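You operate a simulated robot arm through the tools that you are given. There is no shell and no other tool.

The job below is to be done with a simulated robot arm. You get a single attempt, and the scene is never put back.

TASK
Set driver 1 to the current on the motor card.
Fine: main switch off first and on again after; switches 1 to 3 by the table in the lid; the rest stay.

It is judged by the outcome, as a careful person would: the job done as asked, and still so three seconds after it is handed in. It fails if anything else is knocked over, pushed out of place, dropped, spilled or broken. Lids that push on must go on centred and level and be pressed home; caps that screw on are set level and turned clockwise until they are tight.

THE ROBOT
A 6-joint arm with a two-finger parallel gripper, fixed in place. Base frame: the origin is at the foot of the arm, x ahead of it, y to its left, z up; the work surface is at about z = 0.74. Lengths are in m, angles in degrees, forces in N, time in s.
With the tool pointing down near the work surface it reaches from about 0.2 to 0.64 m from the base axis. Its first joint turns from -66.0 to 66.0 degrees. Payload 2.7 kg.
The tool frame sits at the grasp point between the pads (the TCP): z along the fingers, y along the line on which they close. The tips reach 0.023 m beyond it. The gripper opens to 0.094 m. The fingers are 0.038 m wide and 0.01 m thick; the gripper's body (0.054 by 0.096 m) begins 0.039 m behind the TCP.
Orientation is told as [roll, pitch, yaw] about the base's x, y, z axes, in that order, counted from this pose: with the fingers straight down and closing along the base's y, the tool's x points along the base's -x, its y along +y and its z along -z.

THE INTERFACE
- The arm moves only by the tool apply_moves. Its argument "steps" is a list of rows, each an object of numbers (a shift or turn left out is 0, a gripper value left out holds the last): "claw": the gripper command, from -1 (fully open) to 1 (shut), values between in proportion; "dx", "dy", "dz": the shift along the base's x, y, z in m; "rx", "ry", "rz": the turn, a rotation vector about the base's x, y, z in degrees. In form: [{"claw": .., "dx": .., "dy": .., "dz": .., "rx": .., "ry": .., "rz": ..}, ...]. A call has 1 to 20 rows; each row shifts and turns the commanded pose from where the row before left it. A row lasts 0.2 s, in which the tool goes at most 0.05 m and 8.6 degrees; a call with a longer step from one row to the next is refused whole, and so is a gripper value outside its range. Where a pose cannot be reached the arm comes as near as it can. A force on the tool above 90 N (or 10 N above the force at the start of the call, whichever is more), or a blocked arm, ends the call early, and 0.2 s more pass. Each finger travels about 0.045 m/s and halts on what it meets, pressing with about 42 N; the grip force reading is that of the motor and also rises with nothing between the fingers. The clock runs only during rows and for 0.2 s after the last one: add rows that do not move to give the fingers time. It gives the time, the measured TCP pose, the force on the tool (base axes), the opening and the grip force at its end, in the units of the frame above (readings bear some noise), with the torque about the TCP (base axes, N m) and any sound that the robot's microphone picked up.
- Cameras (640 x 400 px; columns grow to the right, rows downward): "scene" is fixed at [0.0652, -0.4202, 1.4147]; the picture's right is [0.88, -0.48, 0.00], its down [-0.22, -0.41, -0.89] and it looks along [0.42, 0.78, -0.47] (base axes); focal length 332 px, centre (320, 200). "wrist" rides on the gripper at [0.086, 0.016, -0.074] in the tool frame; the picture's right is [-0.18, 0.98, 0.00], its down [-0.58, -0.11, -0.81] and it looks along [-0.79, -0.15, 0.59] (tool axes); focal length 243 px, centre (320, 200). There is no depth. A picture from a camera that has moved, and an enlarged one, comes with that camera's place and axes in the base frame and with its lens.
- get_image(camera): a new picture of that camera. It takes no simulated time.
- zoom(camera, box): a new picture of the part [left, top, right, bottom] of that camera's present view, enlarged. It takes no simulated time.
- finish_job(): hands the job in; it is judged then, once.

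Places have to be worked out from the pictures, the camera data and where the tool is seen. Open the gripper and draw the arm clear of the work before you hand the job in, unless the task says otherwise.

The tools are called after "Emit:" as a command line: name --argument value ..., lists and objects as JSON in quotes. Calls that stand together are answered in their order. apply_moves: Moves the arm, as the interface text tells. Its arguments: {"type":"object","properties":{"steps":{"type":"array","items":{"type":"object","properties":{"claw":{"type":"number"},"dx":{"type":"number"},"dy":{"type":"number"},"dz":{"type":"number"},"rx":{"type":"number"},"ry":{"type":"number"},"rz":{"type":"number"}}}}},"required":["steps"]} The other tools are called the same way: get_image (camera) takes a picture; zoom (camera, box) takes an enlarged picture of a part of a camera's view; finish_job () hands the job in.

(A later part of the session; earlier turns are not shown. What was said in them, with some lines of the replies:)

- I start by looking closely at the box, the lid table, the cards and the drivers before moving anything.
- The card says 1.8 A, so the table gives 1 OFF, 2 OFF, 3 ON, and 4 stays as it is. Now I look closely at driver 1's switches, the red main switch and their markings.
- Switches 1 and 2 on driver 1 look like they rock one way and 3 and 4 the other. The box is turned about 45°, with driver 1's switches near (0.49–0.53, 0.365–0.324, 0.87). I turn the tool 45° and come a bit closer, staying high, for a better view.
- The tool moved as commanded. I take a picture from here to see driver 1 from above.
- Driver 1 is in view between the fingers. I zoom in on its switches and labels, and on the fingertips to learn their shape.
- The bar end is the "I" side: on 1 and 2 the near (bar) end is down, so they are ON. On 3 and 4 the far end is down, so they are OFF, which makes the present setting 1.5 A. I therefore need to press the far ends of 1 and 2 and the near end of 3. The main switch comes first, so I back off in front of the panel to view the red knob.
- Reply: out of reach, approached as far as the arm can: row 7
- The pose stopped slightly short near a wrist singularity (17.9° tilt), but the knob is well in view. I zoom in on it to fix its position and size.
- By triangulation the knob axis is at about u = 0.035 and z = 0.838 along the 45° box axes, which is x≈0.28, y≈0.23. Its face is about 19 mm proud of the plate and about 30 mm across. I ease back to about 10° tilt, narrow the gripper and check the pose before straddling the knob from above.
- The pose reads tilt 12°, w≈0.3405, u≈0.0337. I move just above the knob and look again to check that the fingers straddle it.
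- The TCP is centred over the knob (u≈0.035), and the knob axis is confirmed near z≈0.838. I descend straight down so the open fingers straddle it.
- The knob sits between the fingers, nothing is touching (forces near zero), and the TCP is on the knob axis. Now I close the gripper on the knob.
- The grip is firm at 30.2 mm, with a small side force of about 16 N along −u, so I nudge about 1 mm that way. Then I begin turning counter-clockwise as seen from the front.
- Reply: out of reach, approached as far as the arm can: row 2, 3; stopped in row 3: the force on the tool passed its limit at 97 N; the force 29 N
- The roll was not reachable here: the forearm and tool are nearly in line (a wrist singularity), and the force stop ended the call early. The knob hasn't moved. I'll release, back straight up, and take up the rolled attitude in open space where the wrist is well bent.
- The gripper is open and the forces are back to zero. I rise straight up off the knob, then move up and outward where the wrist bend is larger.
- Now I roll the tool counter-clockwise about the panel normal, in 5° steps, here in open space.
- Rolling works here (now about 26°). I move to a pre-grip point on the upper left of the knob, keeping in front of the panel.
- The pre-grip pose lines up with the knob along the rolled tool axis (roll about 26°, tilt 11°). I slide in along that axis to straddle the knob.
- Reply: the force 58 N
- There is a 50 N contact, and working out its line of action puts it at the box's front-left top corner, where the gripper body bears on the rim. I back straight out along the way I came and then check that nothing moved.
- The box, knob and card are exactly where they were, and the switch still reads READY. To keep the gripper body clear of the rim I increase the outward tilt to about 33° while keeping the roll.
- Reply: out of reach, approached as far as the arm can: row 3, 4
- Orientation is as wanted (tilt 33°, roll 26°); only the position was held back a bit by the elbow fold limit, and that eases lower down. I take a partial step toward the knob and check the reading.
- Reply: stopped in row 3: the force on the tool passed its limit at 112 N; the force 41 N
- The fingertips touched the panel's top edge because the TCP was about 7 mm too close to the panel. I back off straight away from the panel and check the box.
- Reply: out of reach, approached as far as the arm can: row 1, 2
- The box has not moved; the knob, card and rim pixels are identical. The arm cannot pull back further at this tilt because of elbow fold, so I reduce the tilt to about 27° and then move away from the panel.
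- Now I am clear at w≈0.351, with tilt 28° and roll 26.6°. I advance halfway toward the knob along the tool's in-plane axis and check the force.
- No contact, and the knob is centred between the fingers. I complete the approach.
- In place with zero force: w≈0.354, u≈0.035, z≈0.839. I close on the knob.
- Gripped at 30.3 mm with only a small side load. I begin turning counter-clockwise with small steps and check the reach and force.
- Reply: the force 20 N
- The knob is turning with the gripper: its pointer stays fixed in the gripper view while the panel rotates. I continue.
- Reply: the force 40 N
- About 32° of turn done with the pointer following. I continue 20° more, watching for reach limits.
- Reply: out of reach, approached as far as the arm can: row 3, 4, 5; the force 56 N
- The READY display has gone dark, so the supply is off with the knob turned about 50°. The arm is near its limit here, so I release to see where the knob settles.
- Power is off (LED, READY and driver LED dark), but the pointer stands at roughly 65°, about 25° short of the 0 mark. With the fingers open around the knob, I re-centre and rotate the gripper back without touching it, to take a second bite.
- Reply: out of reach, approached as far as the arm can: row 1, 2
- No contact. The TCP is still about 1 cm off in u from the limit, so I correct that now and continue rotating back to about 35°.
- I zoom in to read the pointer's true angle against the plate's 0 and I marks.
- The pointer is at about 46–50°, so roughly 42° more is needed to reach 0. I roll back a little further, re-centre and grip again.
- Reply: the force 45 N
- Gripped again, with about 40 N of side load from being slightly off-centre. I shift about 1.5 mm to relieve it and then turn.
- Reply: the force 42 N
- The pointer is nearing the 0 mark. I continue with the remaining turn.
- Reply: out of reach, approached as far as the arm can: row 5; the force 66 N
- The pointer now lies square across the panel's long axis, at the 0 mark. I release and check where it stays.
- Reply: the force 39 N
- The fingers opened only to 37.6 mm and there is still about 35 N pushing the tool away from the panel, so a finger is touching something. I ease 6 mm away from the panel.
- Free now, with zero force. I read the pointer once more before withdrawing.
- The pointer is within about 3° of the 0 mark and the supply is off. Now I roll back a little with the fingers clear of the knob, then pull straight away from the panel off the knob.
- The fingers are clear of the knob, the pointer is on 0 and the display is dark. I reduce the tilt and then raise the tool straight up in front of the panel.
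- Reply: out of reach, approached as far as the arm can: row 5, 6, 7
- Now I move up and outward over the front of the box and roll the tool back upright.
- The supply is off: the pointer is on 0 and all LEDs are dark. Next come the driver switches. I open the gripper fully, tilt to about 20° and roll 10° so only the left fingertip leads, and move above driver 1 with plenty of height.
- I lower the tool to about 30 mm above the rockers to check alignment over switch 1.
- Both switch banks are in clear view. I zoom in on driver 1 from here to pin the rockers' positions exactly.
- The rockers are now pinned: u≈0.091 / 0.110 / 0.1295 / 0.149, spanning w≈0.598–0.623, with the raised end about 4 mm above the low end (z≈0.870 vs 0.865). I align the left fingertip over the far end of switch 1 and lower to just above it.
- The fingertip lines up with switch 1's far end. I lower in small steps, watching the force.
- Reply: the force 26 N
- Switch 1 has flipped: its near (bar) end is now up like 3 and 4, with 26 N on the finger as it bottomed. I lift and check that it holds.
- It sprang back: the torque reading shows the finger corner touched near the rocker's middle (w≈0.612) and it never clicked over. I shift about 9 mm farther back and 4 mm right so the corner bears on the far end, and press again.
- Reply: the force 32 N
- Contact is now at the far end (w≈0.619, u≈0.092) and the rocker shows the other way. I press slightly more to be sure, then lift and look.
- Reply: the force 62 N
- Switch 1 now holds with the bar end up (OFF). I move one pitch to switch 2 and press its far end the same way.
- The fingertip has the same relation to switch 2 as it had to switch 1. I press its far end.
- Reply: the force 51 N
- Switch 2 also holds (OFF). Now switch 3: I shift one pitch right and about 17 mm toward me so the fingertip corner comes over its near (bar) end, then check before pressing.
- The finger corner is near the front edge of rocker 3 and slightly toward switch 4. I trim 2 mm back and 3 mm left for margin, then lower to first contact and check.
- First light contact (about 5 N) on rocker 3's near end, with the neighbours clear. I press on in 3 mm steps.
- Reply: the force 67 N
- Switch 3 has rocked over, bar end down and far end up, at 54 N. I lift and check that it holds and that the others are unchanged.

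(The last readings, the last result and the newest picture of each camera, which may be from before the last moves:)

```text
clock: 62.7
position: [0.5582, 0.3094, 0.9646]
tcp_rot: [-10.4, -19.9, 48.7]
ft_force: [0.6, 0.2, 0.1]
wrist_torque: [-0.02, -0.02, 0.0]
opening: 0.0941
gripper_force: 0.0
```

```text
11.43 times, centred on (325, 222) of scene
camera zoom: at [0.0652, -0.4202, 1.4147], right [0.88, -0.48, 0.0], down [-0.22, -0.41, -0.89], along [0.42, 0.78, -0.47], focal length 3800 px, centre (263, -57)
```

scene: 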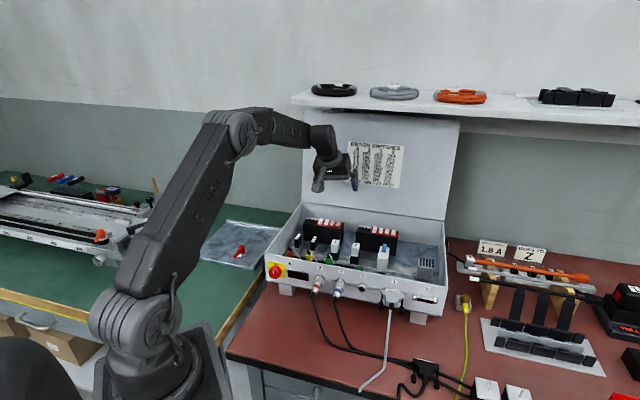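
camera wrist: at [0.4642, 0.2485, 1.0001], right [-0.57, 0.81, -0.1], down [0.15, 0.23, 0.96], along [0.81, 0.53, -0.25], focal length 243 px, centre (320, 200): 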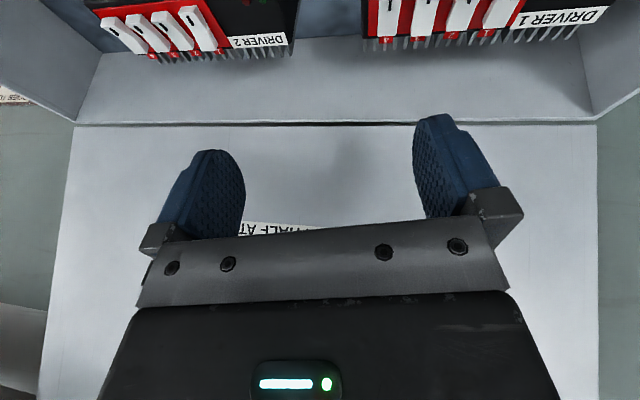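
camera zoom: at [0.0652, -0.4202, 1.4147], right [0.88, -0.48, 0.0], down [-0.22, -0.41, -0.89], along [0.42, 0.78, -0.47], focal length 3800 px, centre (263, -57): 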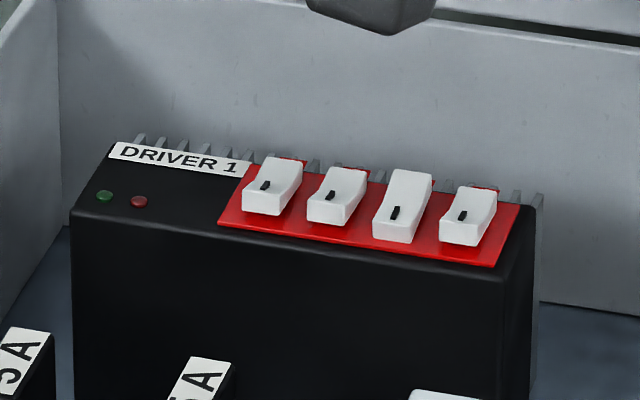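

Driver 1 now reads 1 OFF, 2 OFF, 3 ON, with 4 unchanged at OFF, which is 1.8 A. Now I go back to the main switch: rise, retreat over the box front, narrow the gripper and take the rolled attitude again.

Emit:
apply_moves --steps '[{"dz": 0.035}, {"dz": 0.03}, {"dx": -0.044, "dy": -0.006, "claw": 0.0}, {"dx": -0.044, "dy": -0.006}, {"dx": -0.044, "dy": -0.006}, {"dx": -0.044, "dy": -0.006}, {"dx": -0.044, "dy": -0.007}, {"rx": -2.79, "ry": 2.79, "rz": -0.7}, {"rx": -2.79, "ry": 2.79, "rz": -0.7}, {}]'

Emit:
apply_moves --steps '[{"rx": -3.3, "ry": -3.3}, {"rx": -3.3, "ry": -3.3}, {"rx": -3.3, "ry": -3.3}, {"rx": -3.3, "ry": -3.3}, {"rx": -3.3, "ry": -3.3}, {"rx": -3.3, "ry": -3.3}, {"rx": -3.3, "ry": -3.3}, {"rx": -3.3, "ry": -3.3}, {"rx": -3.3, "ry": -3.3}, {}]'

```text
clock: 64.9
position: [0.3374, 0.2778, 1.0284]
tcp_rot: [-10.0, -11.9, 47.2]
ft_force: [-0.3, -0.1, -0.2]
wrist_torque: [0.02, 0.03, 0.03]
opening: 0.0473
gripper_force: 0.0
```

```text
clock: 67.1
position: [0.3376, 0.2789, 1.0288]
tcp_rot: [-52.4, -7.4, 54.7]
ft_force: [-0.5, 0.3, -0.6]
wrist_torque: [-0.01, 0.0, 0.0]
opening: 0.0467
gripper_force: 0.0
```

Attitude is good (roll 52°, tilt 12°). I go back and down in front of the panel, staying about 1 cm short of the knob's face.

Emit:
apply_moves --steps '[{"dx": -0.023, "dy": -0.026, "dz": -0.026}, {"dx": -0.023, "dy": -0.026, "dz": -0.026}, {"dx": -0.023, "dy": -0.0265, "dz": -0.026}, {"dz": -0.028}, {"dz": -0.028}, {"dz": -0.028}, {"dz": -0.029}, {}]'

Emit:
get_image --camera "wrist"

Emit:
get_image --camera "scene"

```text
clock: 68.9
position: [0.2674, 0.199, 0.8372]
tcp_rot: [-52.4, -7.4, 54.6]
ft_force: [-0.2, -0.1, 0.1]
wrist_torque: [-0.01, 0.01, 0.03]
opening: 0.047
gripper_force: 0.0
```

```text
taken
camera wrist: at [0.1569, 0.1639, 0.8575], right [-0.33, 0.58, -0.75], down [-0.18, 0.74, 0.65], along [0.93, 0.34, -0.14], focal length 243 px, centre (320, 200)
```

wrist: 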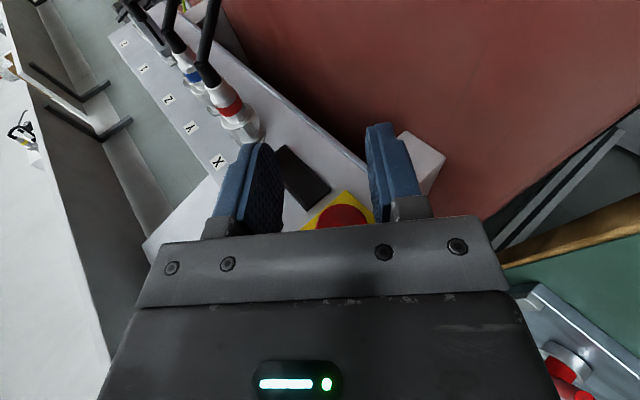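

```text
taken
```

scene: 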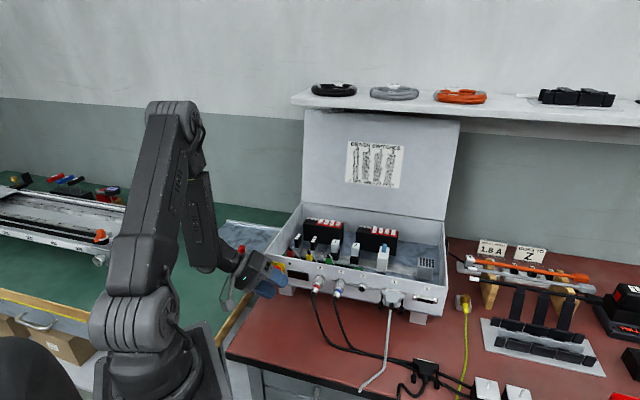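

I tilt to about 28° and roll up to about 70° here, still short of the knob, ready for the first clockwise bite.

Emit:
apply_moves --steps '[{"rx": 1.742, "ry": -1.742, "rz": 3.152}, {"rx": 1.742, "ry": -1.742, "rz": 3.152}, {"rx": 1.742, "ry": -1.742, "rz": 3.152}, {"rx": 1.742, "ry": -1.742, "rz": 3.152}, {"dx": -0.003, "dy": 0.003, "rx": -2.83, "ry": -2.83}, {"dx": -0.003, "dy": 0.003, "rx": -2.83, "ry": -2.83}, {"rx": -2.83, "ry": -2.83}, {"rx": -2.83, "ry": -2.83}, {}]'

Emit:
get_image --camera "wrist"

```text
clock: 70.9
position: [0.2634, 0.2048, 0.8372]
tcp_rot: [-70.2, -10.1, 71.4]
ft_force: [0.5, -0.1, -0.5]
wrist_torque: [0.01, 0.01, -0.01]
opening: 0.0469
gripper_force: 0.1
```

```text
taken
camera wrist: at [0.1632, 0.145, 0.8314], right [-0.21, 0.43, -0.88], down [-0.52, 0.71, 0.47], along [0.83, 0.56, 0.08], focal length 243 px, centre (320, 200)
```

wrist: 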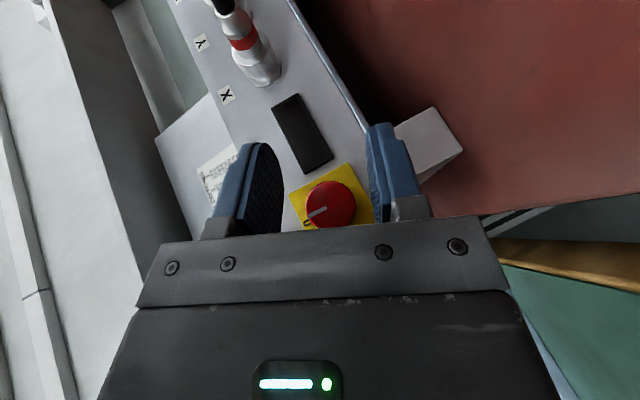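

Aligned at roll 68°, tilt 28°. I advance straight toward the panel so the fingers straddle the knob, stopping slightly shallower than before (w≈0.351) to keep fingertip corners off the panel.

Emit:
apply_moves --steps '[{"dx": 0.0045, "dy": 0.0065}, {"dx": 0.0045, "dy": 0.006}, {"dx": 0.0035, "dy": 0.0035}, {}]'

Emit:
get_image --camera "wrist"

```text
clock: 71.9
position: [0.2763, 0.2212, 0.8372]
tcp_rot: [-70.2, -10.2, 71.4]
ft_force: [0.6, 0.5, 0.4]
wrist_torque: [-0.04, 0.0, -0.03]
opening: 0.0469
gripper_force: 0.0
```

```text
taken
camera wrist: at [0.1747, 0.1617, 0.8318], right [-0.21, 0.43, -0.88], down [-0.52, 0.71, 0.47], along [0.83, 0.56, 0.08], focal length 243 px, centre (320, 200)
```

wrist: 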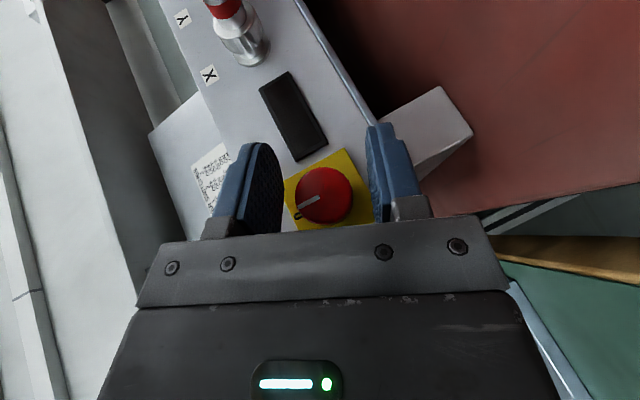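

Centred with zero force. I close on the knob.

Emit:
apply_moves --steps '[{"claw": 0.3}, {"claw": 0.6}, {"claw": 1.0}, {"claw": 1.0}, {"claw": 1.0}]'

```text
clock: 73.1
position: [0.2765, 0.221, 0.8386]
tcp_rot: [-70.3, -10.3, 71.4]
ft_force: [3.7, -3.6, 17.5]
wrist_torque: [0.09, -0.05, -0.35]
opening: 0.0304
gripper_force: 44.9
```

Gripped at 30.4 mm with a low side load. I turn clockwise (as seen from the front) in 4° steps.

Emit:
apply_moves --steps '[{"dz": 0.0003, "rx": 2.83, "ry": 2.83, "claw": 1.0}, {"dz": -0.0002, "rx": 2.83, "ry": 2.83}, {"dz": -0.0002, "rx": 2.83, "ry": 2.83}, {"dz": -0.0002, "rx": 2.83, "ry": 2.83}, {"dz": -0.0002, "rx": 2.83, "ry": 2.83}, {}]'

Emit:
get_image --camera "wrist"

```text
clock: 74.5
position: [0.276, 0.2211, 0.8374]
tcp_rot: [-51.3, -18.4, 66.7]
ft_force: [9.3, 3.7, -1.4]
wrist_torque: [-0.23, 0.23, 0.02]
opening: 0.0305
gripper_force: 45.5
```

```text
taken
camera wrist: at [0.1742, 0.162, 0.8419], right [-0.4, 0.63, -0.67], down [-0.37, 0.56, 0.74], along [0.84, 0.55, 0.01], focal length 243 px, centre (320, 200)
```

wrist: 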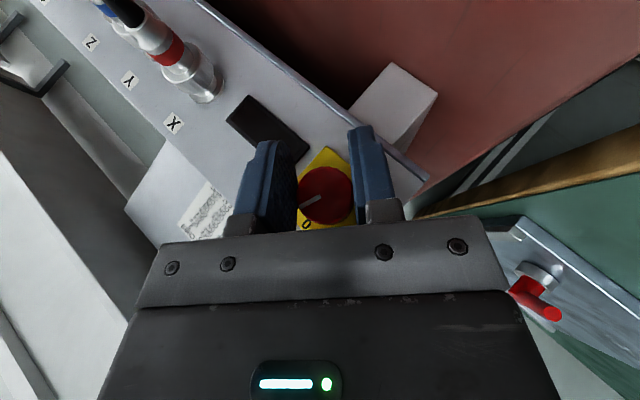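

The knob follows with low force. I continue clockwise toward the lower end of the reachable range.

Emit:
apply_moves --steps '[{"dz": -0.0003, "rx": 2.83, "ry": 2.83}, {"dz": -0.0003, "rx": 2.83, "ry": 2.83}, {"dz": -0.0003, "rx": 2.83, "ry": 2.83}, {"dz": -0.0003, "rx": 2.83, "ry": 2.83}, {"dz": -0.0003, "rx": 2.83, "ry": 2.83}, {"dz": -0.0003, "rx": 2.83, "ry": 2.83}, {}]'

Emit:
get_image --camera "wrist"

```text
clock: 76.1
position: [0.2751, 0.2229, 0.8357]
tcp_rot: [-26.5, -25.7, 57.4]
ft_force: [-15.2, 10.4, 19.2]
wrist_torque: [0.66, -0.72, 0.42]
opening: 0.0301
gripper_force: 45.0
```

```text
taken
camera wrist: at [0.1769, 0.1592, 0.8516], right [-0.55, 0.77, -0.32], down [-0.12, 0.3, 0.95], along [0.83, 0.56, -0.08], focal length 243 px, centre (320, 200)
```

wrist: 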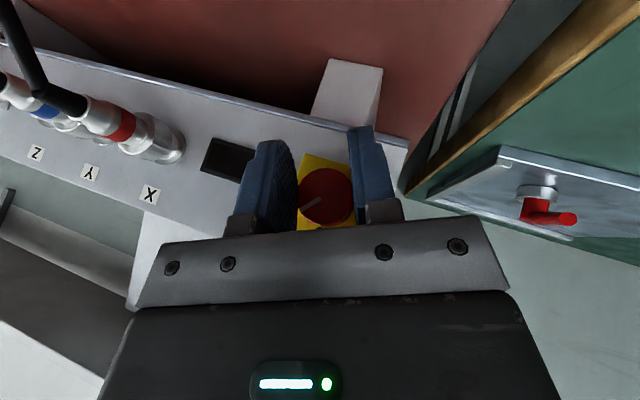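

About 44° done. I release, check that the fingers open freely, then rotate the open gripper back around the knob for the second bite.

Emit:
apply_moves --steps '[{"claw": 0.0}, {"claw": 0.0}, {"claw": 0.0}]'

Emit:
zoom --camera "wrist" --box '[265, 140, 385, 230]'

```text
clock: 76.9
position: [0.2755, 0.2217, 0.8347]
tcp_rot: [-26.4, -25.5, 57.3]
ft_force: [0.9, 0.0, 0.8]
wrist_torque: [0.01, -0.02, 0.0]
opening: 0.0474
gripper_force: 0.1
```

```text
4.44 times, centred on (325, 185) of wrist
camera zoom: at [0.1773, 0.1588, 0.8512], right [-0.55, 0.77, -0.32], down [-0.12, 0.3, 0.95], along [0.83, 0.55, -0.08], focal length 1078 px, centre (298, 267)
```

zoom: 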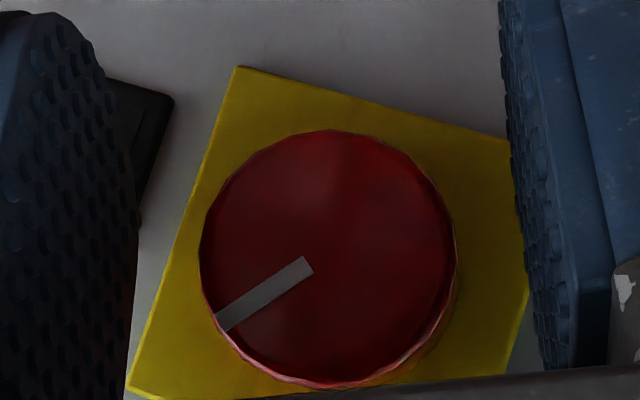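

The pointer is at about 51°, halfway. Staying open around the knob, I re-centre and roll the gripper back up.

Emit:
apply_moves --steps '[{"dx": -0.0012, "dy": 0.0012, "dz": 0.0015}, {"dx": -0.001, "dy": 0.001, "dz": 0.0015}, {"rx": -2.83, "ry": -2.83}, {"rx": -2.83, "ry": -2.83}, {"rx": -2.83, "ry": -2.83}, {"rx": -2.83, "ry": -2.83}, {"rx": -2.83, "ry": -2.83}, {"rx": -2.83, "ry": -2.83}, {"rx": -2.83, "ry": -2.83}, {"rx": -2.83, "ry": -2.83}, {"dx": 0.001, "dy": -0.001, "rx": -2.83, "ry": -2.83}, {"dx": 0.001, "dy": -0.001, "rx": -2.83, "ry": -2.83}, {"dx": 0.001, "dy": -0.001, "rx": -2.83, "ry": -2.83}, {"rx": -2.83, "ry": -2.83}, {}]'

Emit:
get_image --camera "wrist"

```text
clock: 80.1
position: [0.2778, 0.2202, 0.8399]
tcp_rot: [-73.8, -8.3, 71.9]
ft_force: [0.4, 0.7, -0.7]
wrist_torque: [-0.02, 0.0, -0.01]
opening: 0.0471
gripper_force: 0.0
```

```text
taken
camera wrist: at [0.1768, 0.1598, 0.831], right [-0.16, 0.39, -0.91], down [-0.54, 0.73, 0.41], along [0.82, 0.56, 0.09], focal length 243 px, centre (320, 200)
```

wrist: 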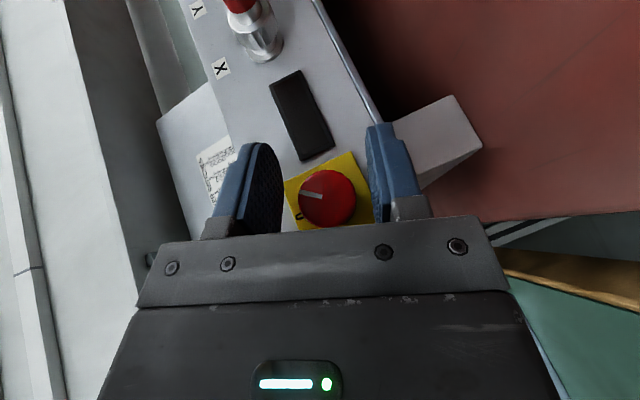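

Zero force, gripper at about 72° roll. I add 4° more, then close and turn clockwise for the second bite.

Emit:
apply_moves --steps '[{"rx": -2.83, "ry": -2.83, "dz": -0.001}, {"claw": 0.3}, {"claw": 0.6}, {"claw": 1.0}, {"claw": 1.0}, {"claw": 1.0}]'

```text
clock: 81.5
position: [0.2813, 0.2191, 0.8384]
tcp_rot: [-77.3, -6.5, 72.5]
ft_force: [2.1, 3.6, -14.0]
wrist_torque: [-0.09, -0.09, 0.15]
opening: 0.0303
gripper_force: 44.7
out of reach, approached as far as the arm can: row 1
```

Gripped. I turn clockwise, letting the tool follow the small offset circle.

Emit:
apply_moves --steps '[{"dx": -0.0001, "dy": 0.0001, "dz": -0.0002, "rx": 2.83, "ry": 2.83, "claw": 1.0}, {"dx": -0.0001, "dy": 0.0001, "dz": -0.0003, "rx": 2.83, "ry": 2.83}, {"dx": -0.0001, "dy": 0.0001, "dz": -0.0004, "rx": 2.83, "ry": 2.83}, {"dx": -0.0002, "dy": 0.0002, "dz": -0.0005, "rx": 2.83, "ry": 2.83}, {"dx": -0.0002, "dy": 0.0002, "dz": -0.0006, "rx": 2.83, "ry": 2.83}, {"dx": -0.0002, "dy": 0.0002, "dz": -0.0006, "rx": 2.83, "ry": 2.83}, {}]'

Emit:
get_image --camera "wrist"

```text
clock: 83.1
position: [0.2798, 0.2186, 0.8337]
tcp_rot: [-55.0, -16.9, 68.0]
ft_force: [-19.2, 10.0, -8.1]
wrist_torque: [-0.23, -0.01, 0.44]
opening: 0.0299
gripper_force: 45.3
```

```text
taken
camera wrist: at [0.1783, 0.1599, 0.8367], right [-0.37, 0.59, -0.72], down [-0.41, 0.59, 0.7], along [0.84, 0.55, 0.02], focal length 243 px, centre (320, 200)
```

wrist: 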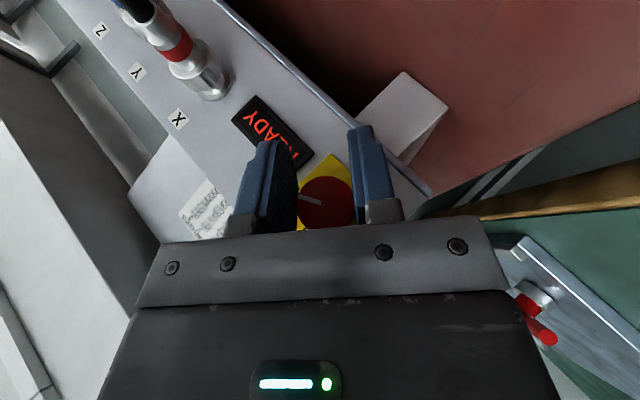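

READY is lit again. I keep turning so the pointer goes all the way to I.

Emit:
apply_moves --steps '[{"dx": -0.0002, "dy": 0.0002, "dz": -0.0004, "rx": 2.83, "ry": 2.83}, {"dx": -0.0002, "dy": 0.0002, "dz": -0.0004, "rx": 2.83, "ry": 2.83}, {"dx": -0.0003, "dy": 0.0003, "dz": -0.0004, "rx": 2.83, "ry": 2.83}, {"dx": -0.0003, "dy": 0.0003, "dz": -0.0003, "rx": 2.83, "ry": 2.83}, {"dx": -0.0003, "dy": 0.0003, "dz": -0.0003, "rx": 2.83, "ry": 2.83}, {"dx": -0.0003, "dy": 0.0003, "dz": -0.0003, "rx": 2.83, "ry": 2.83}, {}]'

Emit:
get_image --camera "wrist"

Emit:
zoom --camera "wrist" --box '[265, 140, 385, 230]'

```text
clock: 84.7
position: [0.2775, 0.2213, 0.8322]
tcp_rot: [-30.5, -24.4, 59.1]
ft_force: [-19.4, 19.5, -28.9]
wrist_torque: [0.11, -0.59, 0.61]
opening: 0.03
gripper_force: 45.2
```

```text
taken
camera wrist: at [0.1789, 0.1593, 0.8468], right [-0.54, 0.75, -0.38], down [-0.16, 0.35, 0.92], along [0.83, 0.55, -0.07], focal length 243 px, centre (320, 200)
```

wrist: 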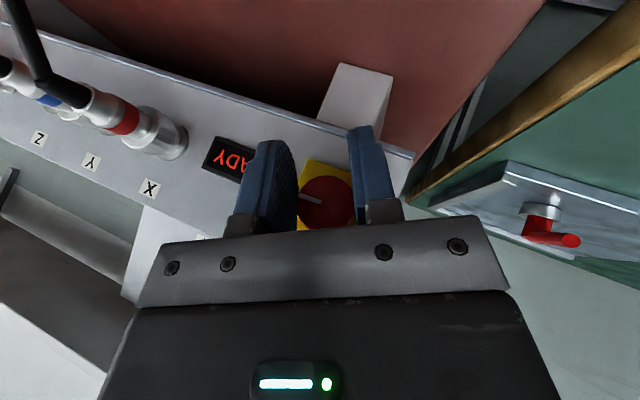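

```text
4.44 times, centred on (325, 185) of wrist
camera zoom: at [0.1789, 0.1593, 0.8468], right [-0.54, 0.75, -0.38], down [-0.16, 0.35, 0.92], along [0.83, 0.55, -0.07], focal length 1078 px, centre (298, 267)
```

zoom: 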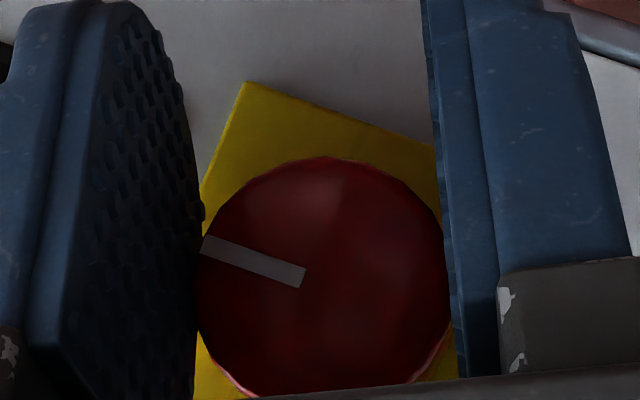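

The pointer lies along the panel axis at I and READY is lit. I open and check that the knob stays.

Emit:
apply_moves --steps '[{"claw": 0.0}, {"claw": 0.0}, {"claw": 0.0}]'

Emit:
get_image --camera "wrist"

```text
clock: 85.5
position: [0.2796, 0.2215, 0.8326]
tcp_rot: [-30.9, -24.7, 59.1]
ft_force: [0.3, -0.2, 0.0]
wrist_torque: [-0.05, -0.01, -0.03]
opening: 0.0471
gripper_force: 0.2
```

```text
taken
camera wrist: at [0.1806, 0.1593, 0.8473], right [-0.53, 0.76, -0.38], down [-0.16, 0.35, 0.92], along [0.83, 0.55, -0.06], focal length 243 px, centre (320, 200)
```

wrist: 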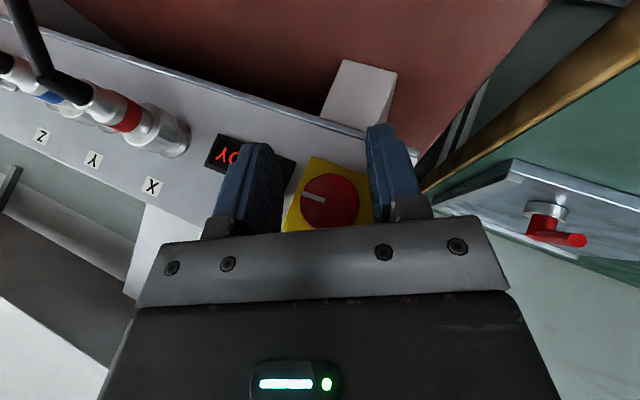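

Knob and display hold. I withdraw carefully: re-centre a touch, ease the tilt back and away from the panel, then slide out along the tool axis.

Emit:
apply_moves --steps '[{"dx": -0.002, "dy": 0.002, "dz": -0.0014}, {"dx": -0.003, "dy": -0.003, "rx": -2.5, "ry": 2.5, "rz": -1.88}, {"dx": -0.003, "dy": -0.003, "rx": -2.5, "ry": 2.5, "rz": -1.88}, {"dx": -0.001, "dy": -0.001}, {}]'

Emit:
get_image --camera "wrist"

```text
clock: 86.7
position: [0.2685, 0.2162, 0.832]
tcp_rot: [-29.3, -17.6, 54.8]
ft_force: [1.1, -0.9, 0.0]
wrist_torque: [0.0, 0.04, -0.01]
opening: 0.0471
gripper_force: 0.0
```

```text
taken
camera wrist: at [0.1685, 0.1625, 0.8591], right [-0.52, 0.76, -0.4], down [-0.06, 0.44, 0.9], along [0.86, 0.49, -0.18], focal length 243 px, centre (320, 200)
```

wrist: 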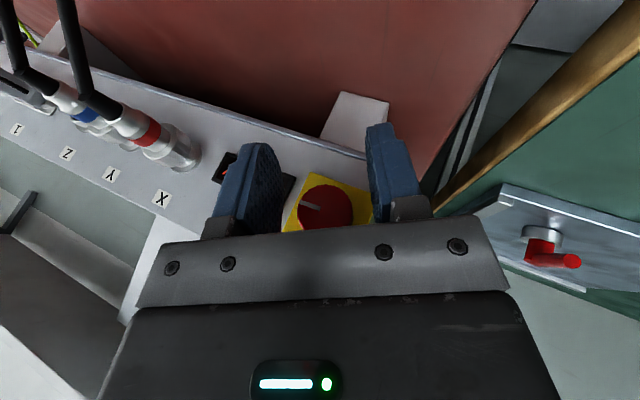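

No contact. I back off another centimetre so the fingers are clear of the knob face, then rise up and left along the tool axis.

Emit:
apply_moves --steps '[{"dx": -0.0035, "dy": -0.0035}, {"dx": -0.0035, "dy": -0.0035}, {"dx": -0.005, "dy": 0.005, "dz": 0.015}, {"dx": -0.006, "dy": 0.006, "dz": 0.018}, {"dx": -0.006, "dy": 0.006, "dz": 0.018}, {"dx": -0.002, "dy": 0.008, "dz": 0.02}, {}]'

Emit:
get_image --camera "scene"

Emit:
get_image --camera "wrist"

```text
clock: 88.3
position: [0.242, 0.2334, 0.9018]
tcp_rot: [-29.1, -17.7, 54.8]
ft_force: [0.7, 0.1, -0.4]
wrist_torque: [0.03, -0.01, -0.02]
opening: 0.0471
gripper_force: 0.1
```

```text
taken
```

scene: 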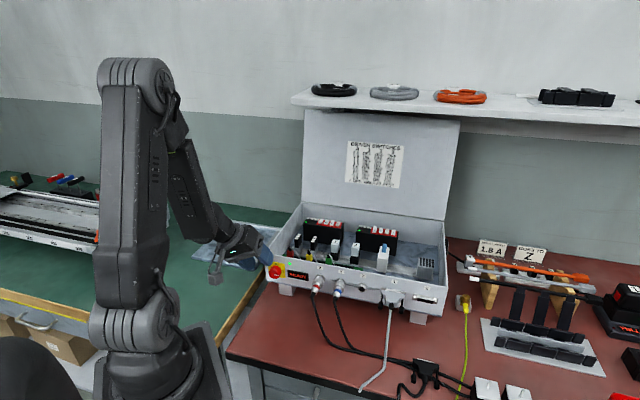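

```text
taken
camera wrist: at [0.1418, 0.1801, 0.9298], right [-0.52, 0.76, -0.4], down [-0.06, 0.44, 0.9], along [0.86, 0.49, -0.18], focal length 243 px, centre (320, 200)
```

wrist: 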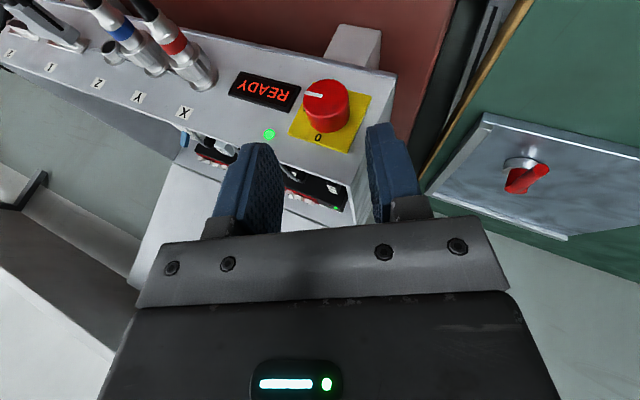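

Clear of the panel with READY and the green LED lit. I raise the arm well clear, open the gripper and straighten the tool.

Emit:
apply_moves --steps '[{"dz": 0.02, "rx": -2.5, "ry": 2.5, "rz": -1.88}, {"dz": 0.02, "rx": -2.5, "ry": 2.5, "rz": -1.88}, {"dx": 0.015, "dy": 0.005, "dz": 0.03}, {"dx": 0.02, "dy": 0.005, "dz": 0.035}, {"dx": 0.02, "dy": 0.0, "dz": 0.035, "claw": -1.0}, {"dx": 0.02, "dy": -0.01, "dz": 0.035}, {"rx": 3.5, "ry": 3.5}, {"rx": 3.5, "ry": 3.5}, {"rx": 3.5, "ry": 3.5}, {"rx": 3.5, "ry": 3.5}, {"rx": 3.5, "ry": 3.5}, {"dz": 0.03}, {"claw": -1.0}, {"claw": -1.0}]'

Emit:
get_image --camera "scene"

Emit:
zoom --camera "scene" --box '[255, 200, 455, 325]'

Emit:
zoom --camera "scene" --box '[300, 205, 350, 240]'

Emit:
zoom --camera "scene" --box '[260, 255, 316, 290]'

Emit:
zoom --camera "scene" --box '[350, 220, 406, 255]'

```text
clock: 91.3
position: [0.3183, 0.2331, 1.1085]
tcp_rot: [-3.1, -12.1, 45.7]
ft_force: [-0.6, -1.3, 0.4]
wrist_torque: [0.01, 0.02, -0.01]
opening: 0.0938
gripper_force: 0.1
```

```text
taken
```

scene: 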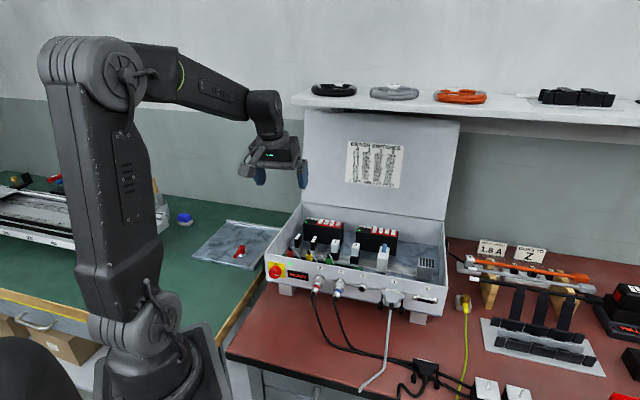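

```text
3.20 times, centred on (355, 262) of scene
camera zoom: at [0.0652, -0.4202, 1.4147], right [0.88, -0.48, 0.0], down [-0.22, -0.41, -0.89], along [0.42, 0.78, -0.47], focal length 1064 px, centre (208, 0)
```

zoom: 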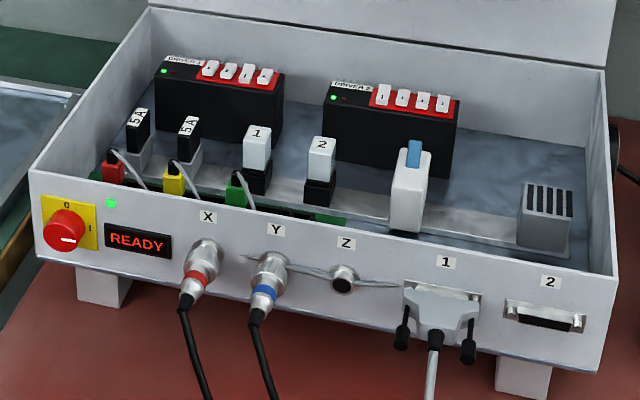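

```text
11.43 times, centred on (325, 222) of scene
camera zoom: at [0.0652, -0.4202, 1.4147], right [0.88, -0.48, 0.0], down [-0.22, -0.41, -0.89], along [0.42, 0.78, -0.47], focal length 3800 px, centre (263, -57)
```

zoom: 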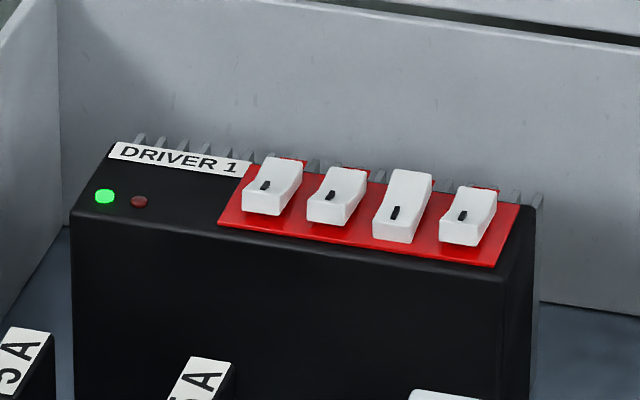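

```text
11.43 times, centred on (288, 272) of scene
camera zoom: at [0.0652, -0.4202, 1.4147], right [0.88, -0.48, 0.0], down [-0.22, -0.41, -0.89], along [0.42, 0.78, -0.47], focal length 3800 px, centre (686, -629)
```

zoom: 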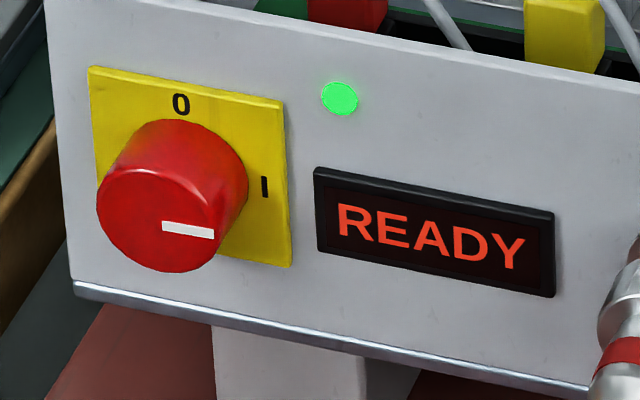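

```text
11.43 times, centred on (378, 238) of scene
camera zoom: at [0.0652, -0.4202, 1.4147], right [0.88, -0.48, 0.0], down [-0.22, -0.41, -0.89], along [0.42, 0.78, -0.47], focal length 3800 px, centre (-343, -229)
```

zoom: 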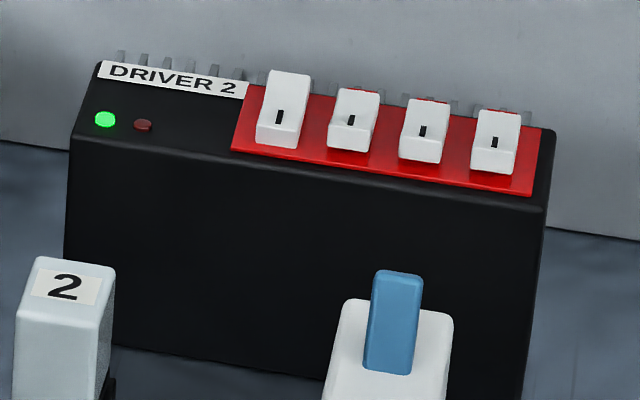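

Everything checks out:
- **Driver 1:** 1 OFF, 2 OFF, 3 ON, 4 unchanged, which is 1.8 A.
- **Main switch:** back exactly on I, with READY and the green LEDs lit.
- **The rest:** driver 2 and the box are unchanged.

The gripper is open and clear of the work, so I hand in.

Emit:
finish_job

```text
The job is handed in.
```

Driver 1 is set to the 1.8 A on the motor card, and the job is handed in.

- **Switches:** by the lid table, driver 1 now reads 1 OFF, 2 OFF, 3 ON. It was at 1.5 A before (ON, ON, OFF). Switch 4 stayed OFF and driver 2 is unchanged.
- **Main switch:** I turned it to 0 and the READY display and LEDs went dark before I touched the switches. It is back on I, with READY and the green LEDs lit.
- **Contact with the box:** while I was lining up on the main switch, the gripper pressed on the box's front-left corner (about 50 N). The fingertips then hit the panel's top edge, and the arm stopped itself at 112 N. In the pictures afterwards the box and everything on it were where they started, with no visible damage.

Switch 1 sprang back on the first press and held on the second.
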